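You operate a simulated robot arm through the tools that you are given. There is no shell and no other tool. Be economical: measure what you need, move in short steps, check, and stop when the job is done.

You are at the controls of a simulated robot arm. One attempt, no reset.

Task
Let air into the vacuum box and set the lemon carton out on the board.
Fine: open the yellow valve first; lid and valve shut again. Set down upright: what you pick out. Where these are worked on the way, their far stop is far enough and under half their travel is too little: yellow valve.
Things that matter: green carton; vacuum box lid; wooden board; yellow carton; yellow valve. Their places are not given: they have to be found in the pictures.

The check looks at the end state, three seconds after you hand in, the way a careful person would. Anything else that was tipped, shoved, dropped, spilled or broken makes it a failure. Lids that push on must go on centred and level and be pressed home; caps that screw on are set level and turned clockwise until they are tight.

Robot
A 6-joint arm with a two-finger parallel gripper, fixed in place. Base frame: the origin is at the foot of the arm, x ahead of it, y to its left, z up. Lengths are in mm, angles in degrees, forces in N, time in s.
With the tool pointing down near the work surface it reaches from about 140 to 840 mm from the base axis. Its first joint turns from -166.0 to 166.0 degrees. Payload 3.91 kg.
The tool frame sits at the grasp point between the pads (the TCP): z along the fingers, y along the line on which they close. The tips reach 30 mm beyond it. The gripper opens to 110 mm. The fingers are 20 mm wide and 10 mm thick; the gripper's body (48 by 112 mm) begins 55 mm behind the TCP.
Orientation is that of the tool frame in the base frame, as a unit quaternion [x, y, z, w]. With the fingers straight down and closing along the base's y, the tool's x points along the base's -x, its y along +y and its z along -z.

Tools
- The arm moves only by the tool step_arm. Its arguments are lists of equal length, an entry for each row: "translation": the shift along the tool's x, y, z in cm, a list of three; "delta_rot": the turn, a rotation vector about the tool's x, y, z in degrees, a list of three; "claw": the gripper command, from -1 (shut) to 1 (fully open), values between in proportion. In form: {"translation": [[dx, dy, dz], ...], "delta_rot": [[rx, ry, rz], ...], "claw": [claw, ...]}. A call has 1 to 10 rows; each row shifts and turns the commanded pose from where the row before left it, along the tool's axes as they then stand. Rows are played at 5 a second. More than 50 mm and 8.6 degrees between two rows, or a gripper value outside its range, and nothing of the call is played. Where a pose cannot be reached the arm comes as near as it can. A force on the tool above 90 N (or 10 N above the force at the start of the call, whichever is more), or a blocked arm, ends the call early, and 0.2 s more pass. The fingers move at their own pace (about 108 mm/s each) and stop on an object; they squeeze with about 21 N. The grip force told is the motor's: it shows also when the fingers shut on nothing. Time passes only in rows, and 0.2 s behind the last, so rows that do not move let the fingers close. The reply holds the time, the measured pose of the TCP, the force on the tool along the base axes, the opening and the grip force, in the units named above and with some noise, with the torque about the TCP (base axes, N m) and any sound that the robot's microphone picked up, and new pictures: "pictures" is both (left out), scene, wrist or none.
- Cameras (640 x 400 px; columns grow to the right, rows downward): "scene" is fixed at [48.8, 499.8, 1608.4]; the picture's right is [-0.23, -0.97, 0.00], its down [-0.82, 0.20, -0.53] and it looks along [0.52, -0.12, -0.85] (base axes); focal length 235 px, centre (320, 200). "wrist" rides on the gripper at [77, 7, -114] in the tool frame; the picture's right is [-0.09, 1.00, 0.00], its down [-0.80, -0.07, -0.59] and it looks along [-0.59, -0.05, 0.80] (tool axes); focal length 270 px, centre (320, 200).
- move_column(by): slides the trunk up (or, below 0, down) by that many mm; the arm rides with it, the base frame stays. It gives what a move gives, with no picture.
- probe_pixels(camera, pixels): for up to 12 pixels [column, row] of the newest picture of that camera ("zoom" is the newest enlarged one), the place [x, y, z] in the base frame of the surface seen there, good to about 3 mm. No time passes.
- zoom(camera, box): a new picture of the part [left, top, right, bottom] of that camera's present view, enlarged. No time passes.
- job_done(): hands the job in; it is judged then, once.

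Work in short steps. Measure before you move; look again where a grasp or a placing could have gone wrong, and mend it. You have 80 turns and 200 pictures in all, those below and enlarged ones among them. Open the gripper and draw the arm clear of the work before you hand the job in, unless the task says otherwise; then end with one line.

The tools are called after "Call:" as a command line: name --argument value ..., lists and objects as JSON in quotes. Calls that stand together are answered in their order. step_arm: Moves the arm, as the interface text tells. Its arguments: {"type":"object","properties":{"translation":{"type":"array"},"delta_rot":{"type":"array"},"claw":{"type":"array"},"pictures":{"type":"string","enum":["both","scene","wrist","none"]}},"required":["translation","delta_rot","claw"]} The other tools are called the same way: move_column (by) slides the trunk up or down; probe_pixels (camera, pixels) gives the place of the surface under pixels of a picture; zoom (camera, box) takes an enlarged picture of a part of a camera's view; job_done () hands the job in.

At the start:

```text
clock: 0.0
ee_pos: [389.2, 199.7, 1322.3]
orientation: [0.0, 1.0, 0.001, 0.0]
wrist_force: [-0.1, -0.9, 0.2]
ft_torque: [0.01, 0.01, -0.02]
finger_gap: 110.1
grip_force: 0.0
trunk travel left (down, up): [-475.0, 65.0]
```

scene: 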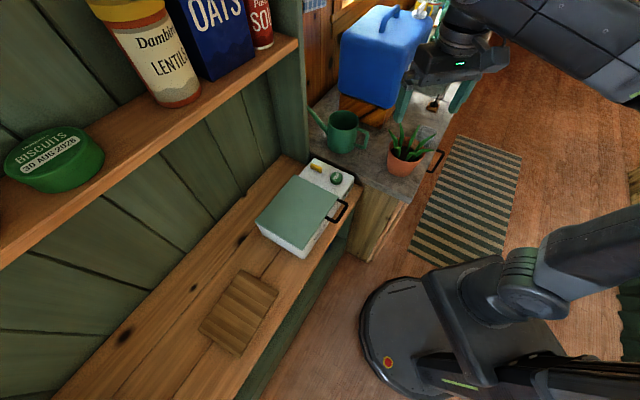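
wrist: 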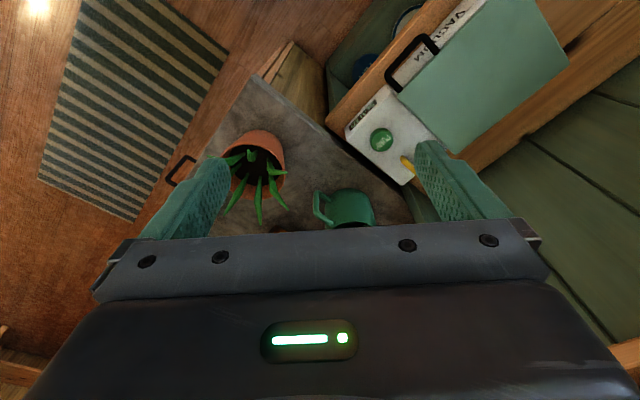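

The vacuum box is near scene pixel (305,210), with a board at (240,310). I zoom on the box and the board.

Call:
zoom --camera "scene" --box '[240, 140, 370, 270]'

Call:
zoom --camera "wrist" --box '[320, 0, 600, 200]'

Call:
probe_pixels --camera "scene" --pixels '[[241, 271], [278, 293], [240, 355], [200, 330], [240, 312], [180, 330], [293, 177], [256, 221], [306, 250], [340, 194], [316, 160], [354, 177]]'

```text
3.08 times, centred on (305, 205) of scene
```

zoom: 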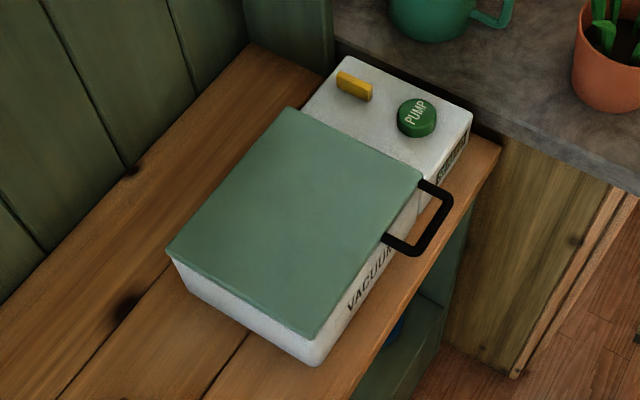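

```text
2.00 times, centred on (460, 100) of wrist
```

zoom: 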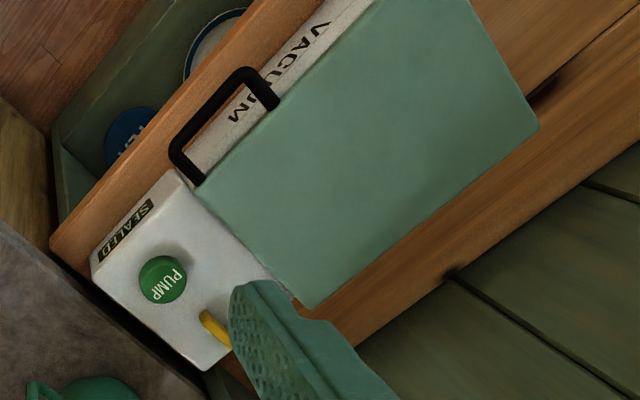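

```text
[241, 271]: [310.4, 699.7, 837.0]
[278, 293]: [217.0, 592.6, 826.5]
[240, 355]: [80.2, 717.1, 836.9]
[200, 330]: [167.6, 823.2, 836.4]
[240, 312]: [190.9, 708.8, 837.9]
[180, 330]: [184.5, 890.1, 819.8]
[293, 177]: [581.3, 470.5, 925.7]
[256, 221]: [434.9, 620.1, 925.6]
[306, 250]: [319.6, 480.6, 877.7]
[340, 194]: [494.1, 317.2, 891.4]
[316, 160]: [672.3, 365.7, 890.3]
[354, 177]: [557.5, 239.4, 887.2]
```

I get precise points on the valve, the handle and the lid.

Call:
zoom --camera "scene" --box '[290, 145, 370, 195]'

Call:
probe_pixels --camera "wrist" --pixels '[[406, 158], [411, 167], [381, 139], [400, 150], [388, 83], [432, 38], [455, 50], [410, 90], [470, 150], [565, 65], [392, 72], [411, 52]]'

```text
8.00 times, centred on (330, 170) of scene
```

zoom: 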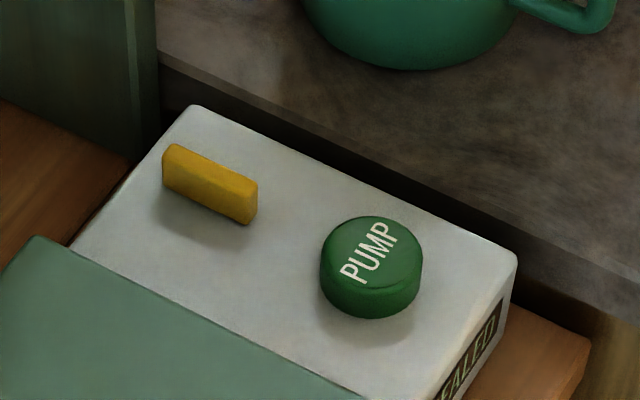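

```text
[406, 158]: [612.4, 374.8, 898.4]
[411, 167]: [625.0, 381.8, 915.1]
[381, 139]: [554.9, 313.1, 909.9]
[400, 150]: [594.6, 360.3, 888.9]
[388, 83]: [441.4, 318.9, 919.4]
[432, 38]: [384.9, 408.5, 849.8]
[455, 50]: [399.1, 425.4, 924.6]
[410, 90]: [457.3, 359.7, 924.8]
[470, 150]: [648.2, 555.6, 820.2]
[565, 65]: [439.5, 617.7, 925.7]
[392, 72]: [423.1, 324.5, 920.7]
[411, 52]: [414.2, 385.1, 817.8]
```

Call:
probe_pixels --camera "zoom" --pixels '[[175, 150], [248, 187], [212, 168], [170, 180], [205, 205], [243, 218], [370, 250], [195, 107], [515, 255], [75, 243], [40, 238], [355, 398]]'

Call:
zoom --camera "scene" --box '[300, 170, 364, 210]'

```text
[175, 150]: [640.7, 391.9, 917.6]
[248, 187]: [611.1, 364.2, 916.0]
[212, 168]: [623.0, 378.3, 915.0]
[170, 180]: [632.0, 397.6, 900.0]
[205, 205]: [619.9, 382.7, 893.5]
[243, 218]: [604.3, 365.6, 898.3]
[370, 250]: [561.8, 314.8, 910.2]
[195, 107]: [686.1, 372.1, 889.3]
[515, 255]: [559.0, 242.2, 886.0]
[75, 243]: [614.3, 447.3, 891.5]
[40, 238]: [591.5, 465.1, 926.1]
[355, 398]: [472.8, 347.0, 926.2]
```

```text
10.00 times, centred on (332, 190) of scene
```

zoom: 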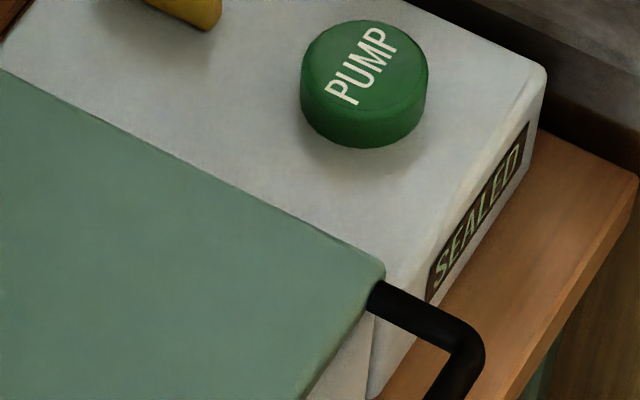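

The box is at 45° in plan. The valve bar is centred about (624,378), top 917, lying along (-0.7,-0.7). I check the obstacles: the upper shelf edge, the wall and the watering can.

Call:
probe_pixels --camera "scene" --pixels '[[297, 45], [200, 105], [100, 180], [20, 240], [270, 110], [180, 200], [310, 110], [345, 118], [408, 150], [360, 180], [385, 60], [250, 395]]'

Call:
move_column --by -150

```text
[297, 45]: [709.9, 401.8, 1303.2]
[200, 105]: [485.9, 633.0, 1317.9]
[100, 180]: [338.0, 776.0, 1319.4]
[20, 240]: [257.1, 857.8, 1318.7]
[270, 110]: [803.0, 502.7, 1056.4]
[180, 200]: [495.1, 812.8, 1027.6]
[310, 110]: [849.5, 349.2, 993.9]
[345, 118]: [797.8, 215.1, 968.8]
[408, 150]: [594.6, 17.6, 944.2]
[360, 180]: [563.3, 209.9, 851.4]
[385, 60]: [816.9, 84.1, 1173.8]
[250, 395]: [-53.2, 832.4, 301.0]
```

```text
clock: 1.8
ee_pos: [389.3, 198.7, 1171.8]
orientation: [0.0, 1.0, 0.0, 0.0]
wrist_force: [0.2, 0.4, -0.3]
ft_torque: [0.0, -0.04, 0.04]
finger_gap: 109.8
grip_force: 0.1
trunk travel left (down, up): [-325.0, 215.0]
```

Turn the tool +45° about vertical, so that it closes along the box's long axis. Then move over the valve.

Call:
step_arm --translation '[[0, 0, 0], [0, 0, 0], [0, 0, 0], [0, 0, 0], [0, 0, 0], [0, 0, 0]]' --delta_rot '[[0, 0, -7.5], [0, 0, -7.5], [0, 0, -7.5], [0, 0, -7.5], [0, 0, -7.5], [0, 0, -7.5]]' --claw '[0.2, 0.2, 0.2, 0.2, 0.2, 0.2]' --pictures "none"

Call:
step_arm --translation '[[-3.66, -0.495, 0], [-3.66, -0.495, 0], [-3.66, -0.495, 0], [-3.66, -0.495, 0], [-3.66, -0.495, 0], [-3.66, -0.495, 0], [-3.66, -0.495, 0], [-3.66, -0.495, 0], [0, 0, 4], [0, 0, 4]]' --delta_rot '[[0, 0, 0], [0, 0, 0], [0, 0, 0], [0, 0, 0], [0, 0, 0], [0, 0, 0], [0, 0, 0], [0, 0, 0], [0, 0, 0], [0, 0, 0]]' --claw '[0.2, 0.2, 0.2, 0.2, 0.2, 0.2, 0.2, 0.2, 0, 0]'

```text
clock: 3.1
ee_pos: [390.7, 200.4, 1170.6]
orientation: [-0.385, 0.923, 0.0, 0.0]
wrist_force: [0.1, -0.4, 0.8]
ft_torque: [0.01, -0.02, 0.0]
finger_gap: 65.9
grip_force: 0.1
trunk travel left (down, up): [-325.0, 215.0]
```

```text
clock: 5.3
ee_pos: [590.2, 355.1, 1056.8]
orientation: [-0.383, 0.924, 0.0, 0.0]
wrist_force: [0.1, 0.0, -1.1]
ft_torque: [0.01, 0.01, 0.0]
finger_gap: 54.9
grip_force: 0.0
out of reach, approached as far as the arm can: row 6, 7, 8
trunk travel left (down, up): [-325.0, 215.0]
```

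scene: 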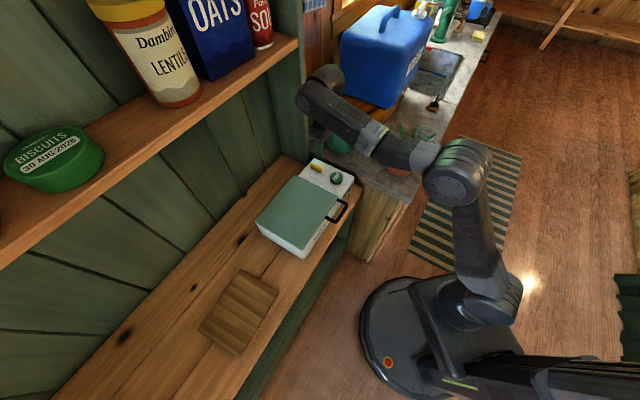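
wrist: 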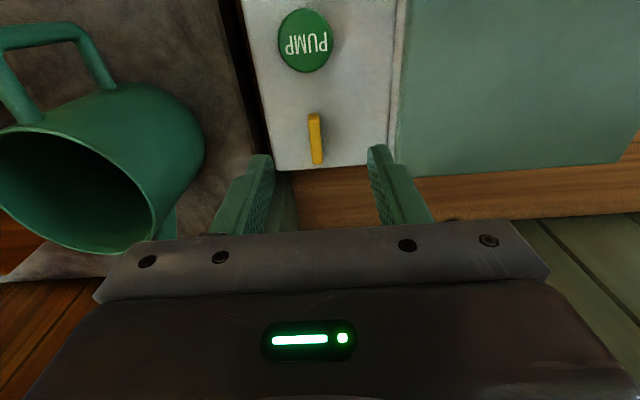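

The valve is at wrist (315,138), ahead of the TCP. I check the can's clearance and re-measure the valve.

Call:
probe_pixels --camera "wrist" --pixels '[[313, 116], [319, 162], [316, 140], [204, 140], [150, 100], [195, 170], [272, 168], [385, 170], [396, 100], [303, 40]]'

Call:
move_column --by -60

```text
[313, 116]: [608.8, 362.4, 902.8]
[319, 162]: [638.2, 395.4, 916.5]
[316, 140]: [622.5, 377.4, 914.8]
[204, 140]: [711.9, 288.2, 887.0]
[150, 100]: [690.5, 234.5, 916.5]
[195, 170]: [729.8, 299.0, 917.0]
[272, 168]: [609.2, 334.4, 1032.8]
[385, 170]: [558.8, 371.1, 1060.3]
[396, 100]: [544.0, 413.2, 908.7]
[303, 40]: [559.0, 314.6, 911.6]
```

```text
clock: 6.3
ee_pos: [590.5, 354.8, 997.4]
orientation: [-0.382, 0.924, 0.0, 0.0]
wrist_force: [0.0, -0.6, -0.5]
ft_torque: [0.03, 0.01, 0.01]
finger_gap: 54.9
grip_force: 0.1
trunk travel left (down, up): [-265.0, 275.0]
```

The valve centre is (623.5,378.5). I move over it at this height in small rows.

Call:
step_arm --translation '[[-2, -0.33, 0], [-2, -0.33, 0], [0, 0, 2], [0, 0, 0]]' --delta_rot '[[0, 0, 0], [0, 0, 0], [0, 0, 0], [0, 0, 0]]' --claw '[-0.3, -0.3, -0.3, -0.3]' --pictures "both"

```text
clock: 7.3
ee_pos: [623.0, 379.4, 977.3]
orientation: [-0.382, 0.924, 0.0, -0.001]
wrist_force: [-0.4, -0.3, 0.8]
ft_torque: [0.03, 0.03, -0.01]
finger_gap: 38.5
grip_force: 0.0
trunk travel left (down, up): [-265.0, 275.0]
```

scene: 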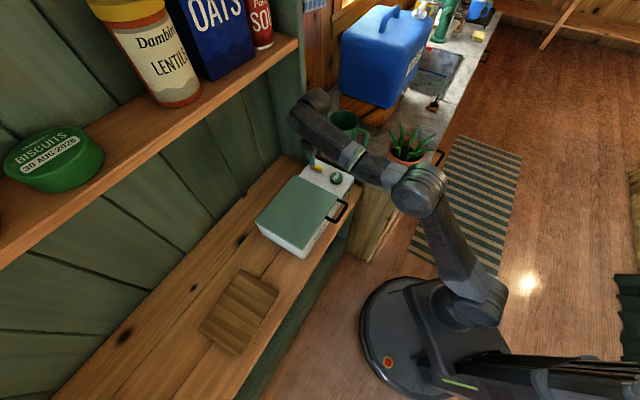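
wrist: 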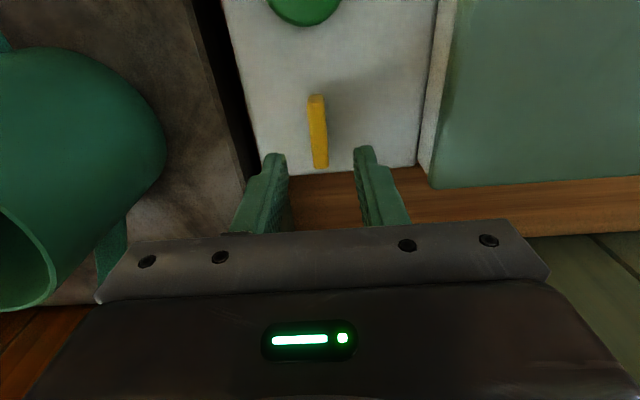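

Lined up; descend 5.2 cm so the tips are just above the box top, and close on the bar.

Call:
step_arm --translation '[[0, 0, 2], [0, 0, 2], [0, 0, 1.2], [0, 0, 0], [0, 0, 0], [0, 0, 0]]' --delta_rot '[[0, 0, 0], [0, 0, 0], [0, 0, 0], [0, 0, 0], [0, 0, 0], [0, 0, 0]]' --claw '[-0.3, -0.3, -0.3, -1, -1, -1]' --pictures "wrist"

```text
clock: 8.8
ee_pos: [625.8, 377.5, 924.9]
orientation: [-0.382, 0.924, 0.0, 0.001]
wrist_force: [6.7, -4.8, -2.0]
ft_torque: [0.52, -0.9, 0.04]
finger_gap: 11.8
grip_force: 44.7
trunk travel left (down, up): [-265.0, 275.0]
```

wrist: 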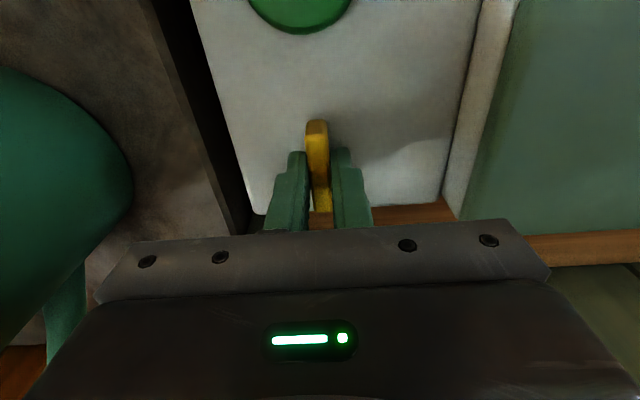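

The bar is gripped (gap 11.8). I try turning counter-clockwise in small steps and watch the torque.

Call:
step_arm --translation '[[0, -0.1, 0], [0, 0, 0], [0, 0, 0]]' --delta_rot '[[0, 0, 0], [0, 0, -6], [0, 0, -6]]' --claw '[-1, -1, -1]' --pictures "wrist"

```text
clock: 9.6
ee_pos: [626.2, 378.5, 924.8]
orientation: [-0.478, 0.878, 0.0, -0.001]
wrist_force: [7.7, -2.0, -0.4]
ft_torque: [0.33, -0.47, 0.03]
finger_gap: 11.9
grip_force: 45.1
trunk travel left (down, up): [-265.0, 275.0]
```

wrist: 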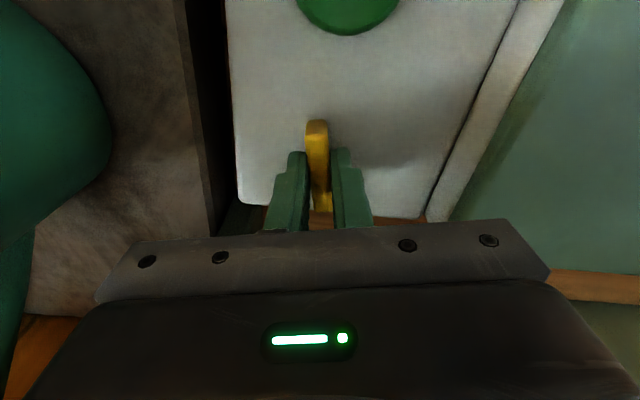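

The valve turns with little torque; I continue counter-clockwise.

Call:
step_arm --translation '[[0, 0, 0], [0, 0, 0], [0, 0, 0], [0, 0, 0], [0, 0, 0], [0, 0, 0]]' --delta_rot '[[0, 0, -7], [0, 0, -7], [0, 0, -7], [0, 0, -7], [0, 0, -7], [0, 0, -7]]' --claw '[-1, -1, -1, -1, -1, -1]' --pictures "wrist"

```text
clock: 10.9
ee_pos: [625.3, 377.9, 925.1]
orientation: [0.761, -0.649, 0.0, 0.0]
wrist_force: [13.3, 0.1, 4.7]
ft_torque: [-0.46, -0.28, 0.0]
finger_gap: 11.7
grip_force: 45.9
trunk travel left (down, up): [-265.0, 275.0]
```

wrist: 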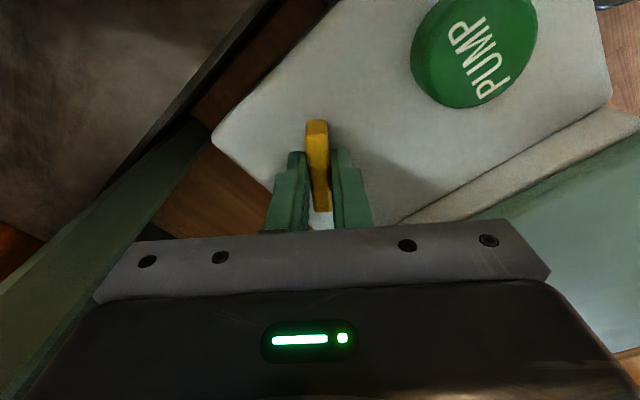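

54° turned so far, with a 13 N side force along +x. I correct 2 mm and keep turning.

Call:
step_arm --translation '[[0, -0.2, 0], [0, 0, 0], [0, 0, 0], [0, 0, 0], [0, 0, 0]]' --delta_rot '[[0, 0, 0], [0, 0, -7], [0, 0, -7], [0, 0, -7], [0, 0, -7]]' --claw '[-1, -1, -1, -1, -1]' --pictures "wrist"

```text
clock: 12.2
ee_pos: [625.1, 377.6, 925.6]
orientation: [0.895, -0.446, 0.0, 0.001]
wrist_force: [-4.1, 1.4, -0.9]
ft_torque: [-0.09, -0.08, -1.69]
finger_gap: 19.9
grip_force: 45.1
trunk travel left (down, up): [-265.0, 275.0]
```

wrist: 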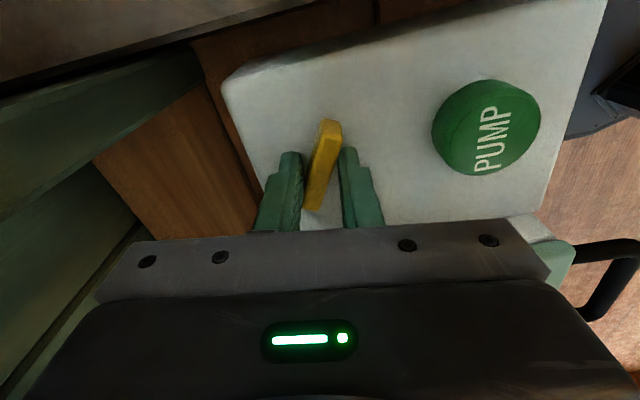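

A torque of -1.7 N m and the pried fingers show the far stop is reached. I turn back to relax, open, and lift off.

Call:
step_arm --translation '[[0, 0, 0], [0, 0, 0], [0, 0, 0], [0, 0, 0], [0, 0, -2], [0, 0, -3], [0, 0, -4]]' --delta_rot '[[0, 0, 7], [0, 0, 7], [0, 0, 0], [0, 0, 0], [0, 0, 0], [0, 0, 0], [0, 0, 0]]' --claw '[-1, -1, -0.3, -0.3, -0.3, -0.3, -0.3]' --pictures "both"

Call:
zoom --camera "scene" --box '[270, 140, 370, 220]'

```text
clock: 13.8
ee_pos: [626.2, 379.1, 1013.0]
orientation: [0.834, -0.552, 0.001, 0.0]
wrist_force: [0.2, -0.1, 0.4]
ft_torque: [0.0, -0.01, 0.01]
finger_gap: 38.7
grip_force: 0.0
trunk travel left (down, up): [-265.0, 275.0]
```

scene: 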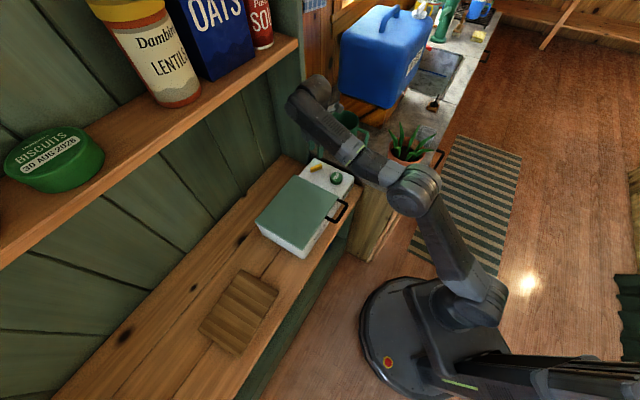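
wrist: 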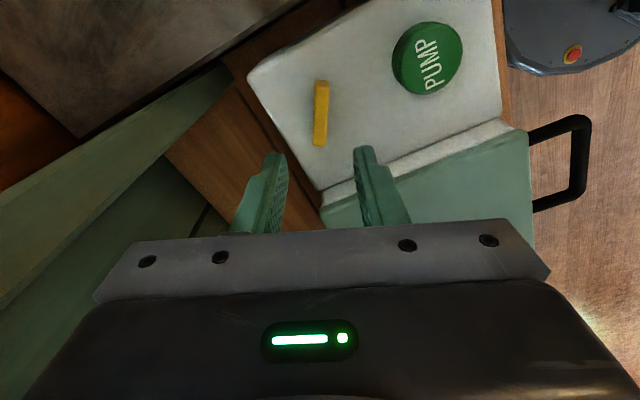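

```text
5.00 times, centred on (320, 180) of scene
```

zoom: 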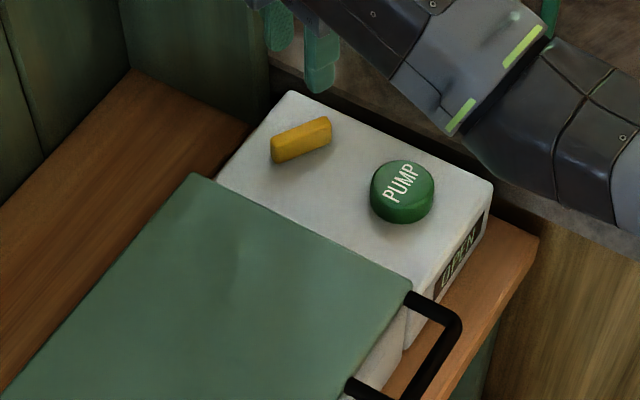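

The label now reads OPEN. Next the lid: I measure the handle and the lid edges.

Call:
zoom --camera "scene" --box '[250, 165, 362, 265]'

Call:
probe_pixels --camera "wrist" --pixels '[[532, 137], [560, 126], [580, 122], [583, 155], [575, 190], [555, 200], [537, 208], [525, 135]]'

```text
4.00 times, centred on (306, 215) of scene
```

zoom: 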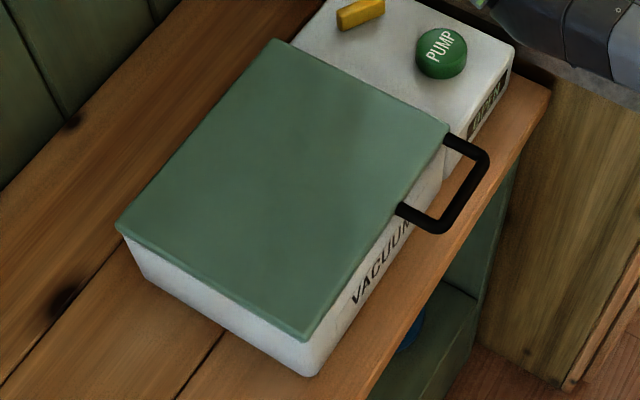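

```text
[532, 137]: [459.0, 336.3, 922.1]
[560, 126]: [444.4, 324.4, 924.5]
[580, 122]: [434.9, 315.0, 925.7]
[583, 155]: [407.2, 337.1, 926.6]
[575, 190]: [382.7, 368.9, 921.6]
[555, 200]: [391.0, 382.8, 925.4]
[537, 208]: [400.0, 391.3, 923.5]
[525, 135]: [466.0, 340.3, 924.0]
```

Call:
probe_pixels --camera "zoom" --pixels '[[450, 142], [485, 160], [465, 190], [437, 226], [402, 210], [448, 128], [305, 336], [118, 226], [276, 42], [400, 202], [312, 376], [470, 172]]'

```text
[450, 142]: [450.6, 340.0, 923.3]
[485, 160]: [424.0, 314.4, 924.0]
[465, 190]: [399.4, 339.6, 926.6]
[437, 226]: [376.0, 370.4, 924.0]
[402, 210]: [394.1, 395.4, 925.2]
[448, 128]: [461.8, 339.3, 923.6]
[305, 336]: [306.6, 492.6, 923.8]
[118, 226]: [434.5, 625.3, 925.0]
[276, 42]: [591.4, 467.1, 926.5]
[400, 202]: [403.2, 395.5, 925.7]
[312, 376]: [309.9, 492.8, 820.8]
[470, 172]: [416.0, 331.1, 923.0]
```

The handle bar is centred about (403,341), top z 926; the hinge is on the wall side about 223 mm away. I will hook the bar with horizontal fingers, so first turn to 135° and retreat to in front of the box.

Call:
step_arm --translation '[[0, 0, 0], [0, 0, 0], [0, 0, 0], [-2.18, 4.42, 0], [-2.18, 4.42, 0], [-2.18, 4.42, 0], [-2.18, 4.42, 0], [-2.18, 4.42, 0], [-2.18, 4.42, 0]]' --delta_rot '[[0, 0, -7.4], [0, 0, -7.4], [0, 0, -7.4], [0, 0, 0], [0, 0, 0], [0, 0, 0], [0, 0, 0], [0, 0, 0], [0, 0, 0]]' --claw '[-0.3, -0.3, -0.3, -0.3, -0.3, -0.3, -0.3, -0.3, -0.3]' --pictures "none"

Call:
step_arm --translation '[[0, 0, 0], [0, 0, 0], [0, 0, 0], [0, 0, 0], [0, 0, 0], [0, 0, 0]]' --delta_rot '[[8, 0, 0], [8, 0, 0], [8, 0, 0], [8, 0, 0], [8, 0, 0], [8, 0, 0]]' --claw '[-0.3, -0.3, -0.3, -0.3, -0.3, -0.3]'

```text
clock: 15.8
ee_pos: [344.9, 282.3, 1014.1]
orientation: [0.925, -0.381, 0.0, 0.001]
wrist_force: [0.2, 0.3, 0.0]
ft_torque: [-0.01, 0.03, 0.01]
finger_gap: 38.7
grip_force: 0.0
trunk travel left (down, up): [-265.0, 275.0]
```

```text
clock: 17.1
ee_pos: [347.1, 282.2, 1015.4]
orientation: [0.844, -0.348, 0.156, -0.377]
wrist_force: [0.6, -0.6, -0.8]
ft_torque: [0.0, 0.0, -0.03]
finger_gap: 38.6
grip_force: 0.0
trunk travel left (down, up): [-265.0, 275.0]
```

scene: 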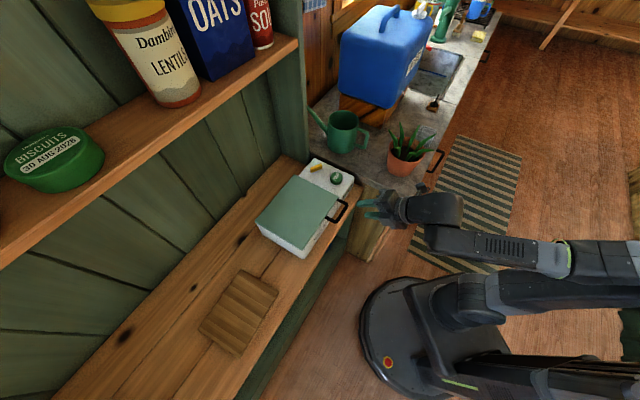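
wrist: 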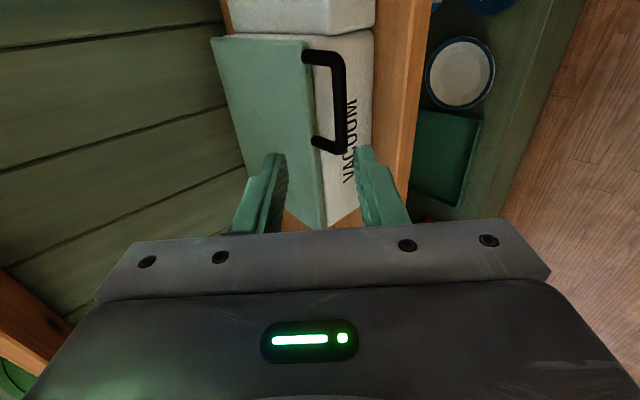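

Continue tilting to near horizontal and re-measure the handle bar from this view.

Call:
step_arm --translation '[[0, 0, 0], [0, 0, 0], [0, 0, 0], [0, 0, 0], [0, 0, 0]]' --delta_rot '[[7, 0, 0], [7, 0, 0], [7, 0, 0], [7, 0, 0], [7, 0, 0]]' --claw '[-0.3, -0.3, -0.3, -0.3, -0.4]' --pictures "none"

Call:
move_column --by -80

Call:
step_arm --translation '[[0, 0, 0]]' --delta_rot '[[0, 0, 0]]' --claw '[-0.4]'

```text
clock: 18.4
ee_pos: [346.7, 282.4, 1014.4]
orientation: [0.806, -0.332, 0.186, -0.453]
wrist_force: [0.4, -0.7, -0.6]
ft_torque: [-0.02, 0.0, -0.03]
finger_gap: 33.2
grip_force: 0.1
out of reach, approached as far as the arm can: row 2, 3, 4, 5
trunk travel left (down, up): [-265.0, 275.0]
```

```text
clock: 19.5
ee_pos: [347.1, 282.4, 934.2]
orientation: [0.807, -0.332, 0.186, -0.452]
wrist_force: [-0.8, -0.2, 0.2]
ft_torque: [0.04, 0.03, 0.0]
finger_gap: 32.8
grip_force: 0.0
trunk travel left (down, up): [-185.0, 355.0]
```

```text
clock: 19.9
ee_pos: [346.1, 283.1, 934.9]
orientation: [0.807, -0.332, 0.185, -0.452]
wrist_force: [0.2, 0.0, 0.8]
ft_torque: [0.02, 0.01, 0.0]
finger_gap: 33.1
grip_force: 0.2
trunk travel left (down, up): [-185.0, 355.0]
```

scene: 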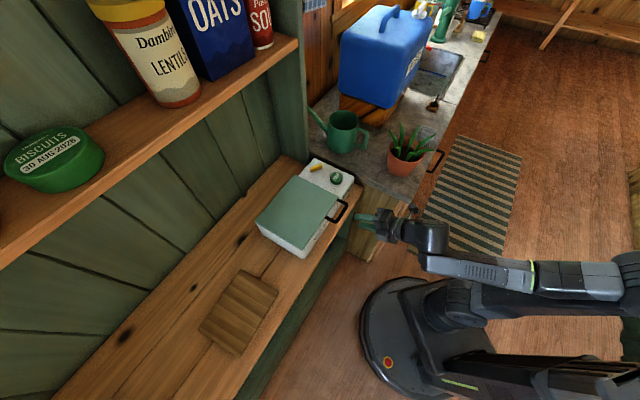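
wrist: 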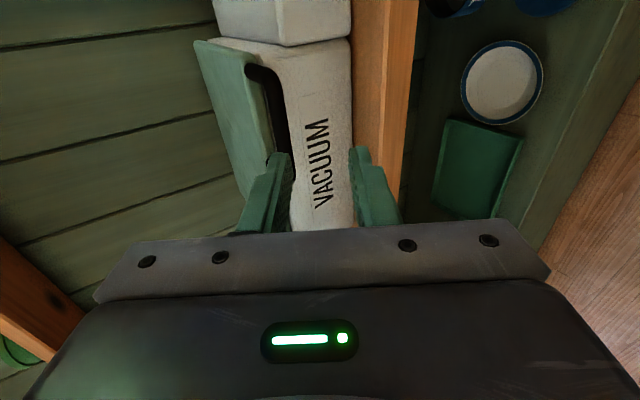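

Tilt reached is about 59° (31° below horizontal) because the arm is folded. I move 36 mm toward the bar and then try to tilt more.

Call:
step_arm --translation '[[0, -0.94, 1.53], [0, -0.94, 1.53], [0, 0, 0], [0, 0, 0], [0, 0, 0]]' --delta_rot '[[0, 0, 0], [0, 0, 0], [6, 0, 0], [6, 0, 0], [6, 0, 0]]' --claw '[-0.4, -0.4, -0.4, -0.4, -0.4]'

```text
clock: 21.1
ee_pos: [371.2, 307.0, 934.9]
orientation: [0.807, -0.332, 0.185, -0.452]
wrist_force: [-0.2, -0.1, 0.2]
ft_torque: [-0.02, -0.02, 0.0]
finger_gap: 33.1
grip_force: 0.0
out of reach, approached as far as the arm can: row 3, 4, 5
trunk travel left (down, up): [-185.0, 355.0]
```

scene: 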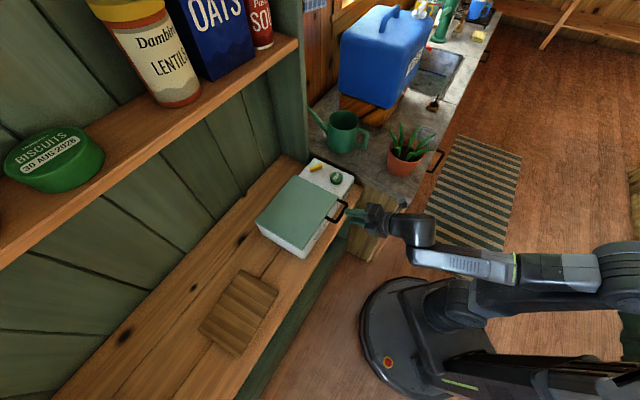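
wrist: 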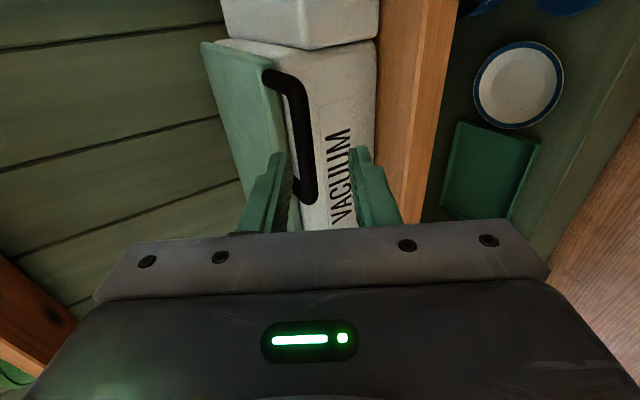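

The tilt is capped at about 59°, which is good enough for hooking. I centre the bar (shift −1.2 cm along tool y) and advance 3.7 cm so the bar lies between the pads.

Call:
step_arm --translation '[[0, -1.2, 0], [0, 0, 1.85], [0, 0, 1.85], [0, 0, 0]]' --delta_rot '[[0, 0, 0], [0, 0, 0], [0, 0, 0], [0, 0, 0]]' --claw '[-0.4, -0.4, -0.4, -0.4]'

```text
clock: 22.1
ee_pos: [399.1, 334.8, 925.2]
orientation: [0.807, -0.332, 0.185, -0.452]
wrist_force: [-0.2, 0.7, 0.7]
ft_torque: [0.01, 0.01, 0.0]
finger_gap: 32.6
grip_force: 0.0
trunk travel left (down, up): [-185.0, 355.0]
```

scene: 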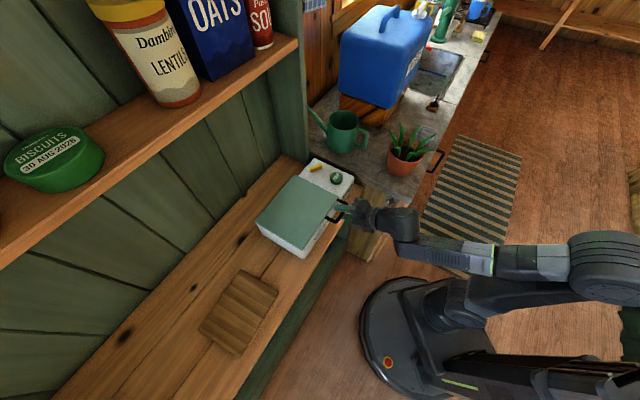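
wrist: 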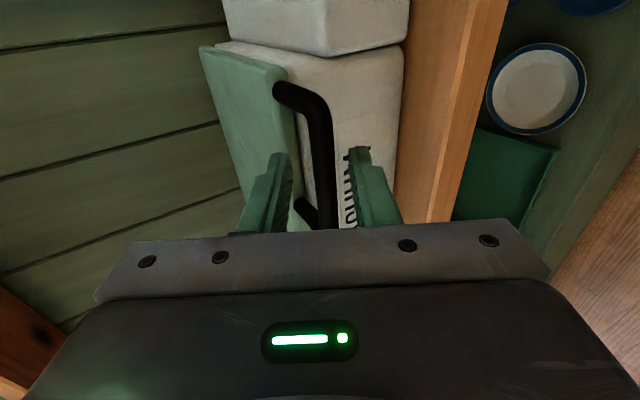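

The bar is between the fingers. I narrow to a loose cage (gap ~17 mm) and lift along the hinge arc, first 20°.

Call:
step_arm --translation '[[0, 0, 0], [0, 0, 0], [0, -1.74, -0.87], [0, -1.74, -0.87], [0, -1.86, -0.55], [0, -1.86, -0.55]]' --delta_rot '[[0, 0, 0], [0, 0, 0], [0, 0, 0], [0, 0, 0], [0, 0, 0], [0, 0, 0]]' --claw '[-0.7, -0.7, -0.7, -0.7, -0.7, -0.7]'

```text
clock: 23.5
ee_pos: [403.5, 343.2, 999.7]
orientation: [0.808, -0.331, 0.185, -0.45]
wrist_force: [-34.9, -6.4, -19.5]
ft_torque: [-0.51, -1.11, 0.28]
finger_gap: 20.1
grip_force: 44.8
trunk travel left (down, up): [-185.0, 355.0]
```

scene: 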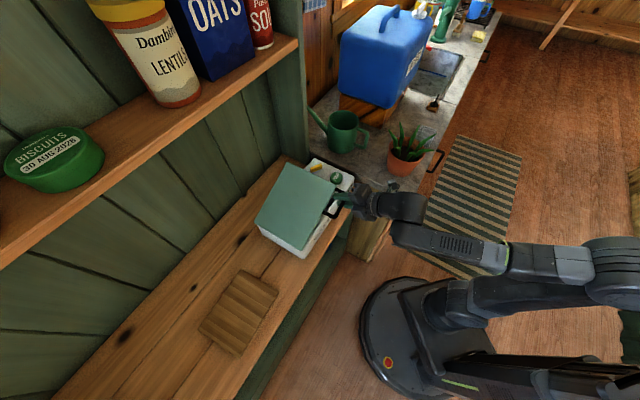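
wrist: 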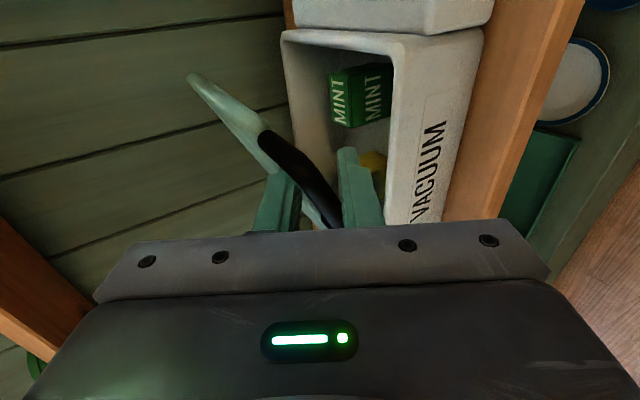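

The lid is up about 20°, and the MINT carton and a yellow one show inside. The fingers pinch the bar (gap 20), so I loosen the cage and look.

Call:
step_arm --translation '[[0, 0, 0], [0, 0, 0]]' --delta_rot '[[0, 0, 0], [0, 0, 0]]' --claw '[-0.45, -0.45]'

Call:
zoom --camera "wrist" --box '[180, 20, 480, 240]'

```text
clock: 24.1
ee_pos: [403.6, 344.2, 1001.2]
orientation: [0.807, -0.332, 0.187, -0.451]
wrist_force: [-52.2, -1.7, -20.3]
ft_torque: [-0.54, 0.12, 0.9]
finger_gap: 20.8
grip_force: 0.1
trunk travel left (down, up): [-185.0, 355.0]
```

scene: 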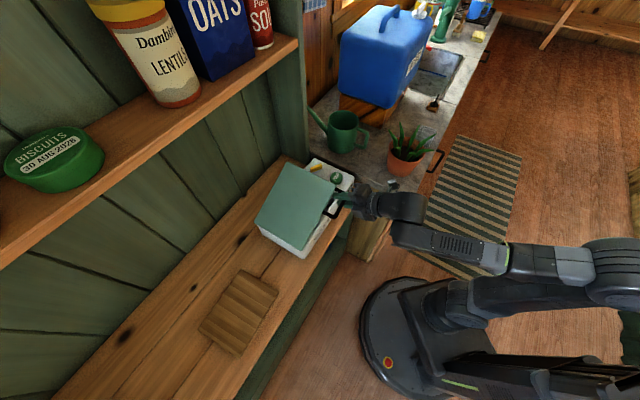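
wrist: 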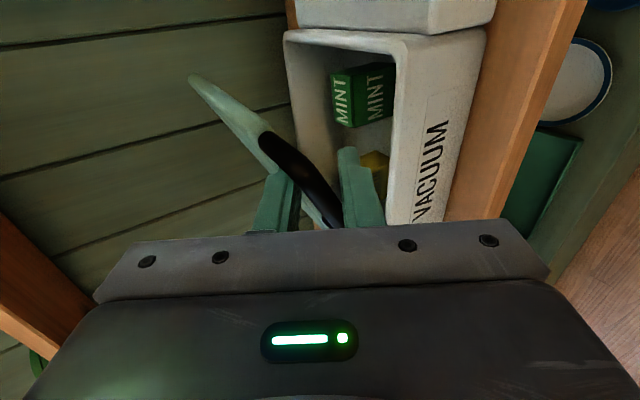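

```text
1.82 times, centred on (330, 130) of wrist
```

zoom: 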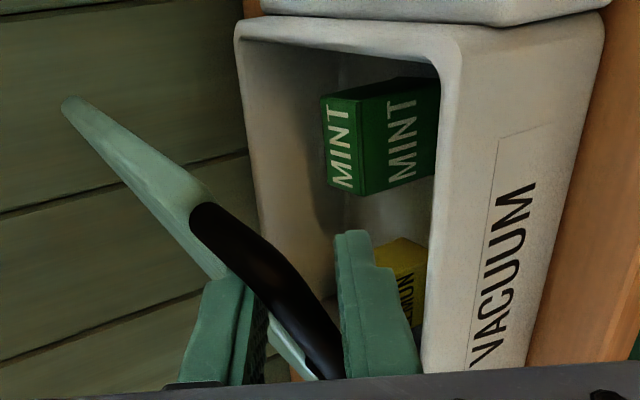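

The upper fingertip seems wedged against the lid's front edge (38 N outward). I back off 8 mm along the tool; the lower finger stays under the bar.

Call:
step_arm --translation '[[0, 0, -0.4], [0, 0, -0.4], [0, 0, 0]]' --delta_rot '[[0, 0, 0], [0, 0, 0], [0, 0, 0]]' --claw '[-0.45, -0.45, -0.45]' --pictures "wrist"

Call:
zoom --camera "scene" --box '[290, 150, 390, 250]'

```text
clock: 24.9
ee_pos: [402.4, 340.5, 1007.3]
orientation: [0.807, -0.332, 0.188, -0.452]
wrist_force: [-14.5, 20.6, -14.5]
ft_torque: [-0.22, 0.27, 0.99]
finger_gap: 29.0
grip_force: 0.1
trunk travel left (down, up): [-185.0, 355.0]
```

wrist: 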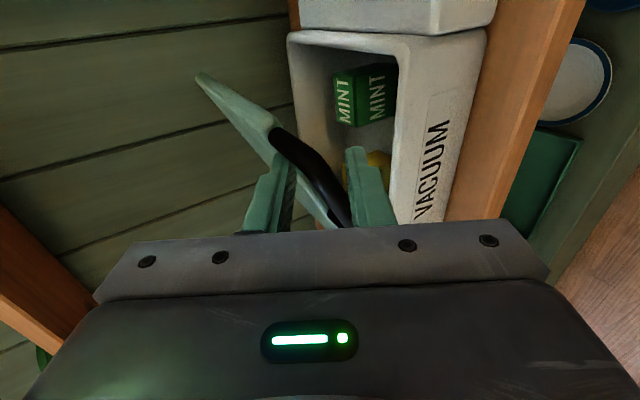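

```text
4.00 times, centred on (340, 200) of scene
```

zoom: 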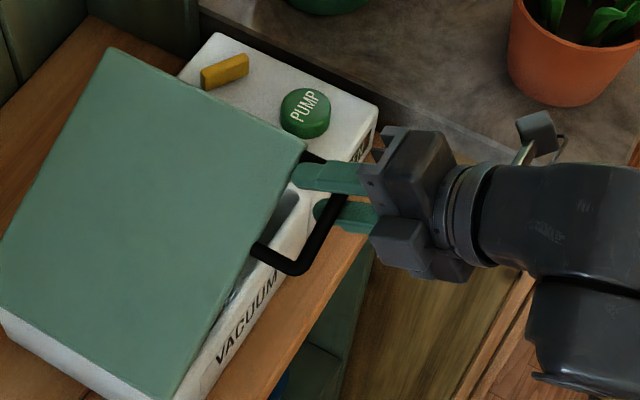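

I measure where the bar and the lid edge really are now.

Call:
probe_pixels --camera "zoom" --pixels '[[260, 250], [295, 265], [320, 235], [342, 205], [346, 195], [305, 145], [312, 157], [180, 395], [110, 50], [325, 178], [330, 208], [280, 178]]'

Call:
probe_pixels --camera "wrist" --pixels '[[275, 135], [315, 165], [335, 205], [348, 222], [196, 76], [275, 125], [282, 180], [355, 170], [290, 140], [340, 225]]'

```text
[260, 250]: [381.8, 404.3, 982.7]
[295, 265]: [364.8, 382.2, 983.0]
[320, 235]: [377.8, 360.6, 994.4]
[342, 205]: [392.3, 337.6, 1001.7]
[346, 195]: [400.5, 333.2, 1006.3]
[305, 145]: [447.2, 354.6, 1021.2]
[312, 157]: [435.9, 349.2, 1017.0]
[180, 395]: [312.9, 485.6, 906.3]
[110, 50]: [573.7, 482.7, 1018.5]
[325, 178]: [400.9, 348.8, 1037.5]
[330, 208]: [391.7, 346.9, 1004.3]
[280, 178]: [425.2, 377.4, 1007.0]
```

```text
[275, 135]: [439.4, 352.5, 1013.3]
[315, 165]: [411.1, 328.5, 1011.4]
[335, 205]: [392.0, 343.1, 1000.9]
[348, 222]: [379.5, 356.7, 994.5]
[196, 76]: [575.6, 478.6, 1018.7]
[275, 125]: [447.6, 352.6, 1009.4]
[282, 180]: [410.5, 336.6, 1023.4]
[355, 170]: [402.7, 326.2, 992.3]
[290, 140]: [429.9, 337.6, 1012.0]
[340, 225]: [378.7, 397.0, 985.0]
```

The probes show the lid hinges at the end away from the pump: the pump-end corners are at z≈1020 and the opposite end is still low. So the lid turns about an axis along (0.7,0.7) at the far-left end. I back off a little and roll the fingers with the bar as it turns.

Call:
step_arm --translation '[[0, 0.4, -0.85], [-0.57, 0, 0], [-0.57, -0.07, 0], [-0.57, -0.14, 0], [0, 0, 0]]' --delta_rot '[[0, 0, 0], [0, 0, -7.2], [0, 0, -7.2], [0, 0, -7.2], [0, 0, 0]]' --claw '[-0.45, -0.45, -0.45, -0.45, -0.45]'

Call:
zoom --camera "scene" --box '[280, 150, 380, 250]'

```text
clock: 26.1
ee_pos: [384.5, 345.0, 1006.6]
orientation: [0.855, -0.175, 0.268, -0.409]
wrist_force: [-0.4, -0.5, 0.8]
ft_torque: [0.02, 0.01, 0.0]
finger_gap: 30.3
grip_force: 0.1
trunk travel left (down, up): [-185.0, 355.0]
```

scene: 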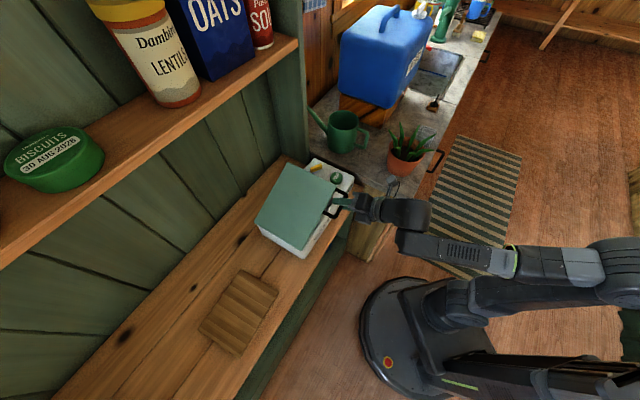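
wrist: 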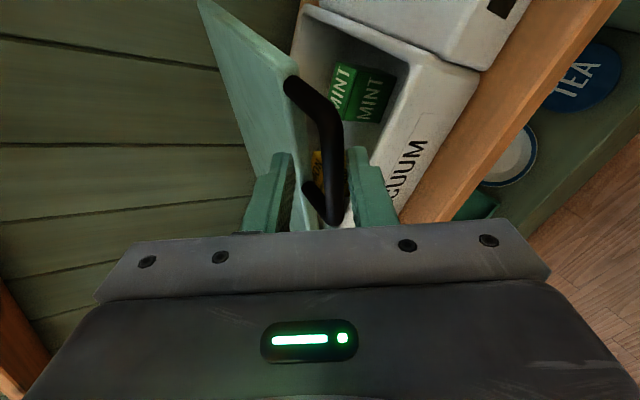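

```text
4.00 times, centred on (330, 200) of scene
```

zoom: 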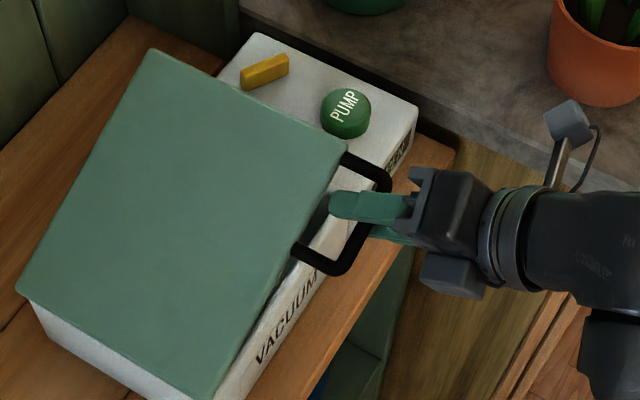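

The bar sits freely in the cage with no force. I continue the arc to about 55° with roll.

Call:
step_arm --translation '[[-0.54, -1.99, -1.0], [-0.3, -2.04, -1.0], [-0.61, -2.06, -0.81], [-0.34, -2.12, -0.81], [0, 0, 0]]' --delta_rot '[[0, 0, -6.9], [0, 0, -7], [0, 0, -7.5], [0, 0, -7.5], [0, 0, 0]]' --claw '[-0.45, -0.45, -0.45, -0.45, -0.45]'

Call:
zoom --camera "scene" --box '[260, 130, 380, 250]'

```text
clock: 27.3
ee_pos: [342.3, 385.8, 1077.2]
orientation: [0.872, 0.044, 0.361, -0.328]
wrist_force: [-0.1, -1.9, -1.7]
ft_torque: [0.01, 0.05, -0.04]
finger_gap: 31.2
grip_force: 1.2
trunk travel left (down, up): [-185.0, 355.0]
```

scene: 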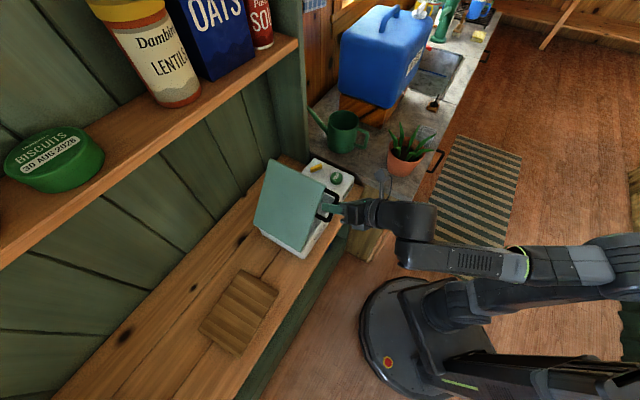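
wrist: 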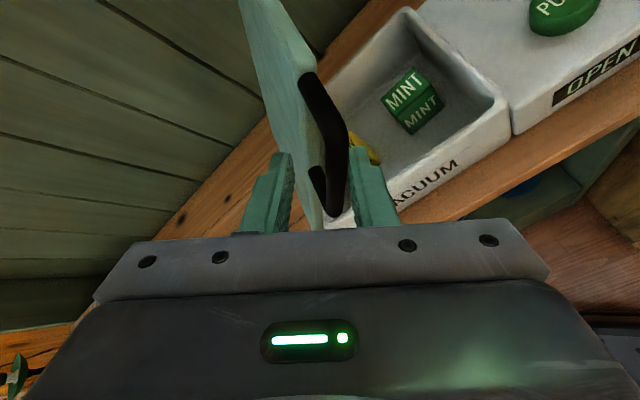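

```text
3.33 times, centred on (320, 190) of scene
```

zoom: 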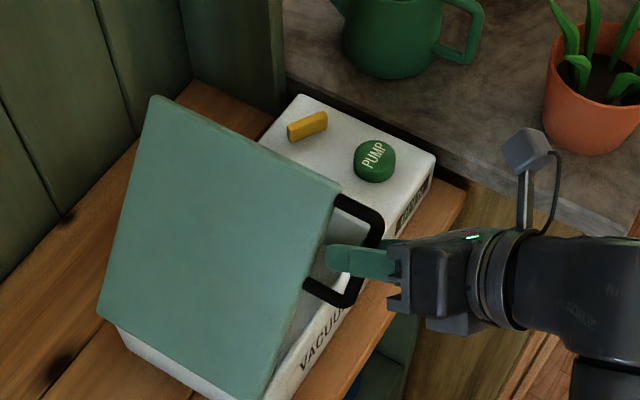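

Good; continue to about 85°.

Call:
step_arm --translation '[[-0.6, -2.15, -0.56], [-0.29, -2.21, -0.56], [-0.5, -2.23, -0.26], [-0.15, -2.28, -0.26], [0, 0, 0]]' --delta_rot '[[0, 0, -8.1], [0, 0, -8.2], [0, 0, -8.5], [0, 0, -8.5], [0, 0, 0]]' --claw '[-0.45, -0.45, -0.45, -0.45, -0.45]'

Call:
zoom --camera "scene" --box '[230, 130, 370, 270]'

```text
clock: 28.5
ee_pos: [281.7, 446.8, 1109.1]
orientation: [0.822, 0.292, 0.44, -0.211]
wrist_force: [0.9, -0.6, -0.2]
ft_torque: [-0.02, 0.01, 0.0]
finger_gap: 30.6
grip_force: 0.5
trunk travel left (down, up): [-185.0, 355.0]
```

scene: 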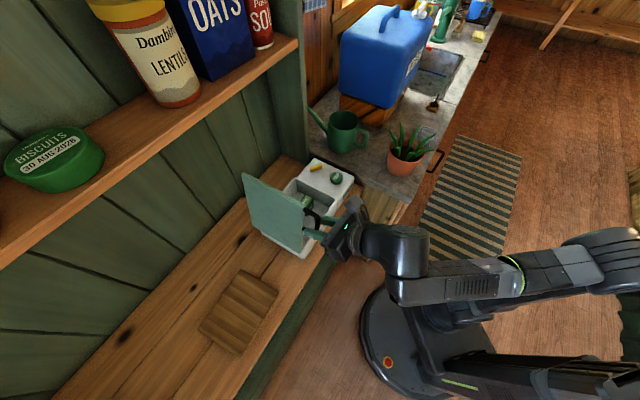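
wrist: 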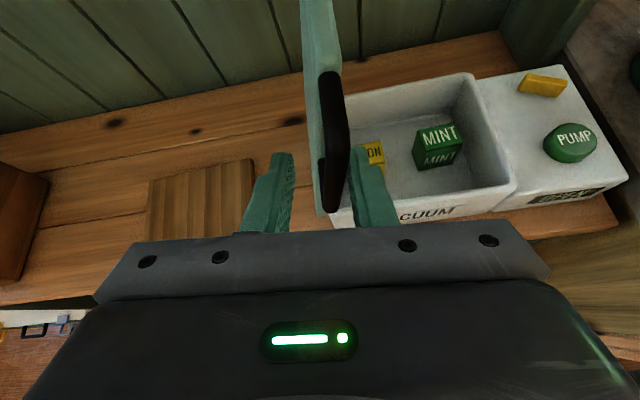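

```text
2.86 times, centred on (300, 200) of scene
```

zoom: 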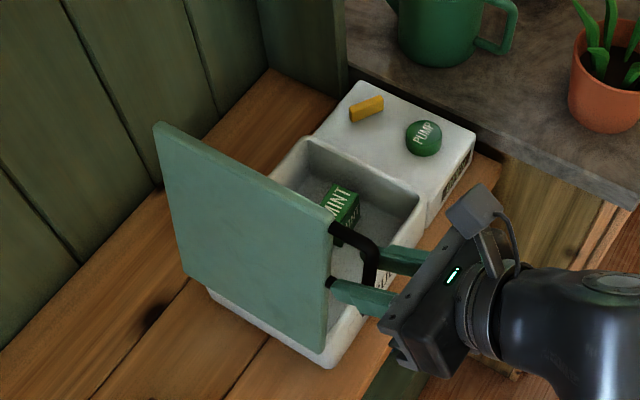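

The lid is about 80° up. I push on past vertical, watching the force.

Call:
step_arm --translation '[[-0.34, -2.27, 0.1], [0, -2.3, 0.1], [0, -2.0, 0.1], [0, 0, 0]]' --delta_rot '[[0, 0, -8], [0, 0, -8], [0, 0, -4], [0, 0, 0]]' --claw '[-0.45, -0.45, -0.45, -0.45]'

Call:
zoom --camera "scene" --box '[220, 140, 360, 280]'

```text
clock: 29.5
ee_pos: [235.2, 492.3, 1102.7]
orientation: [0.759, 0.43, 0.47, -0.132]
wrist_force: [0.1, -1.2, 0.3]
ft_torque: [0.02, 0.01, -0.02]
finger_gap: 30.4
grip_force: 0.0
trunk travel left (down, up): [-185.0, 355.0]
```

scene: 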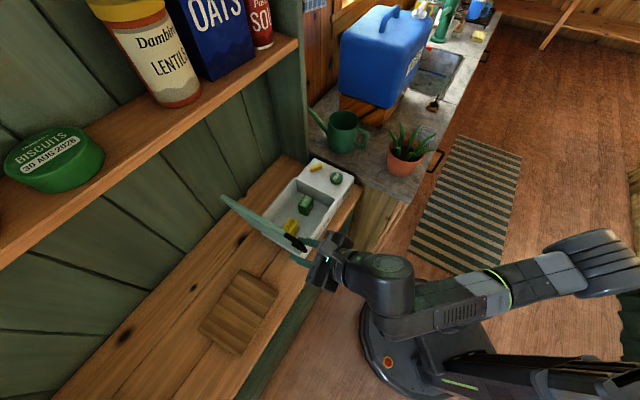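
wrist: 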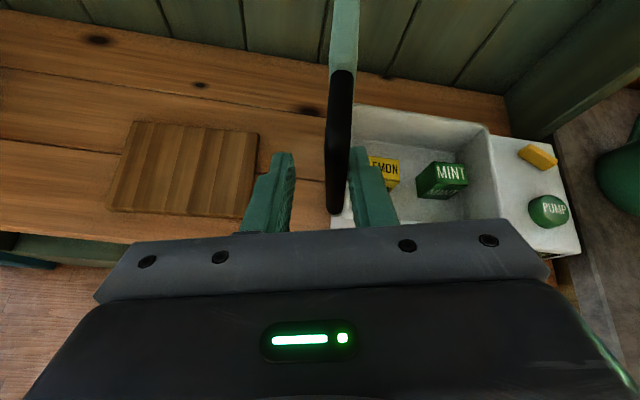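

```text
2.86 times, centred on (290, 210) of scene
```

zoom: 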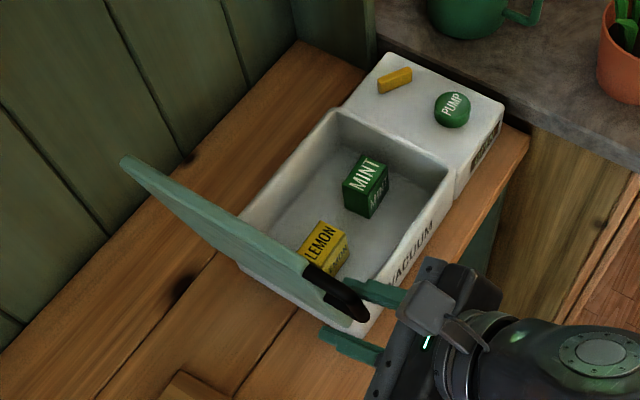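

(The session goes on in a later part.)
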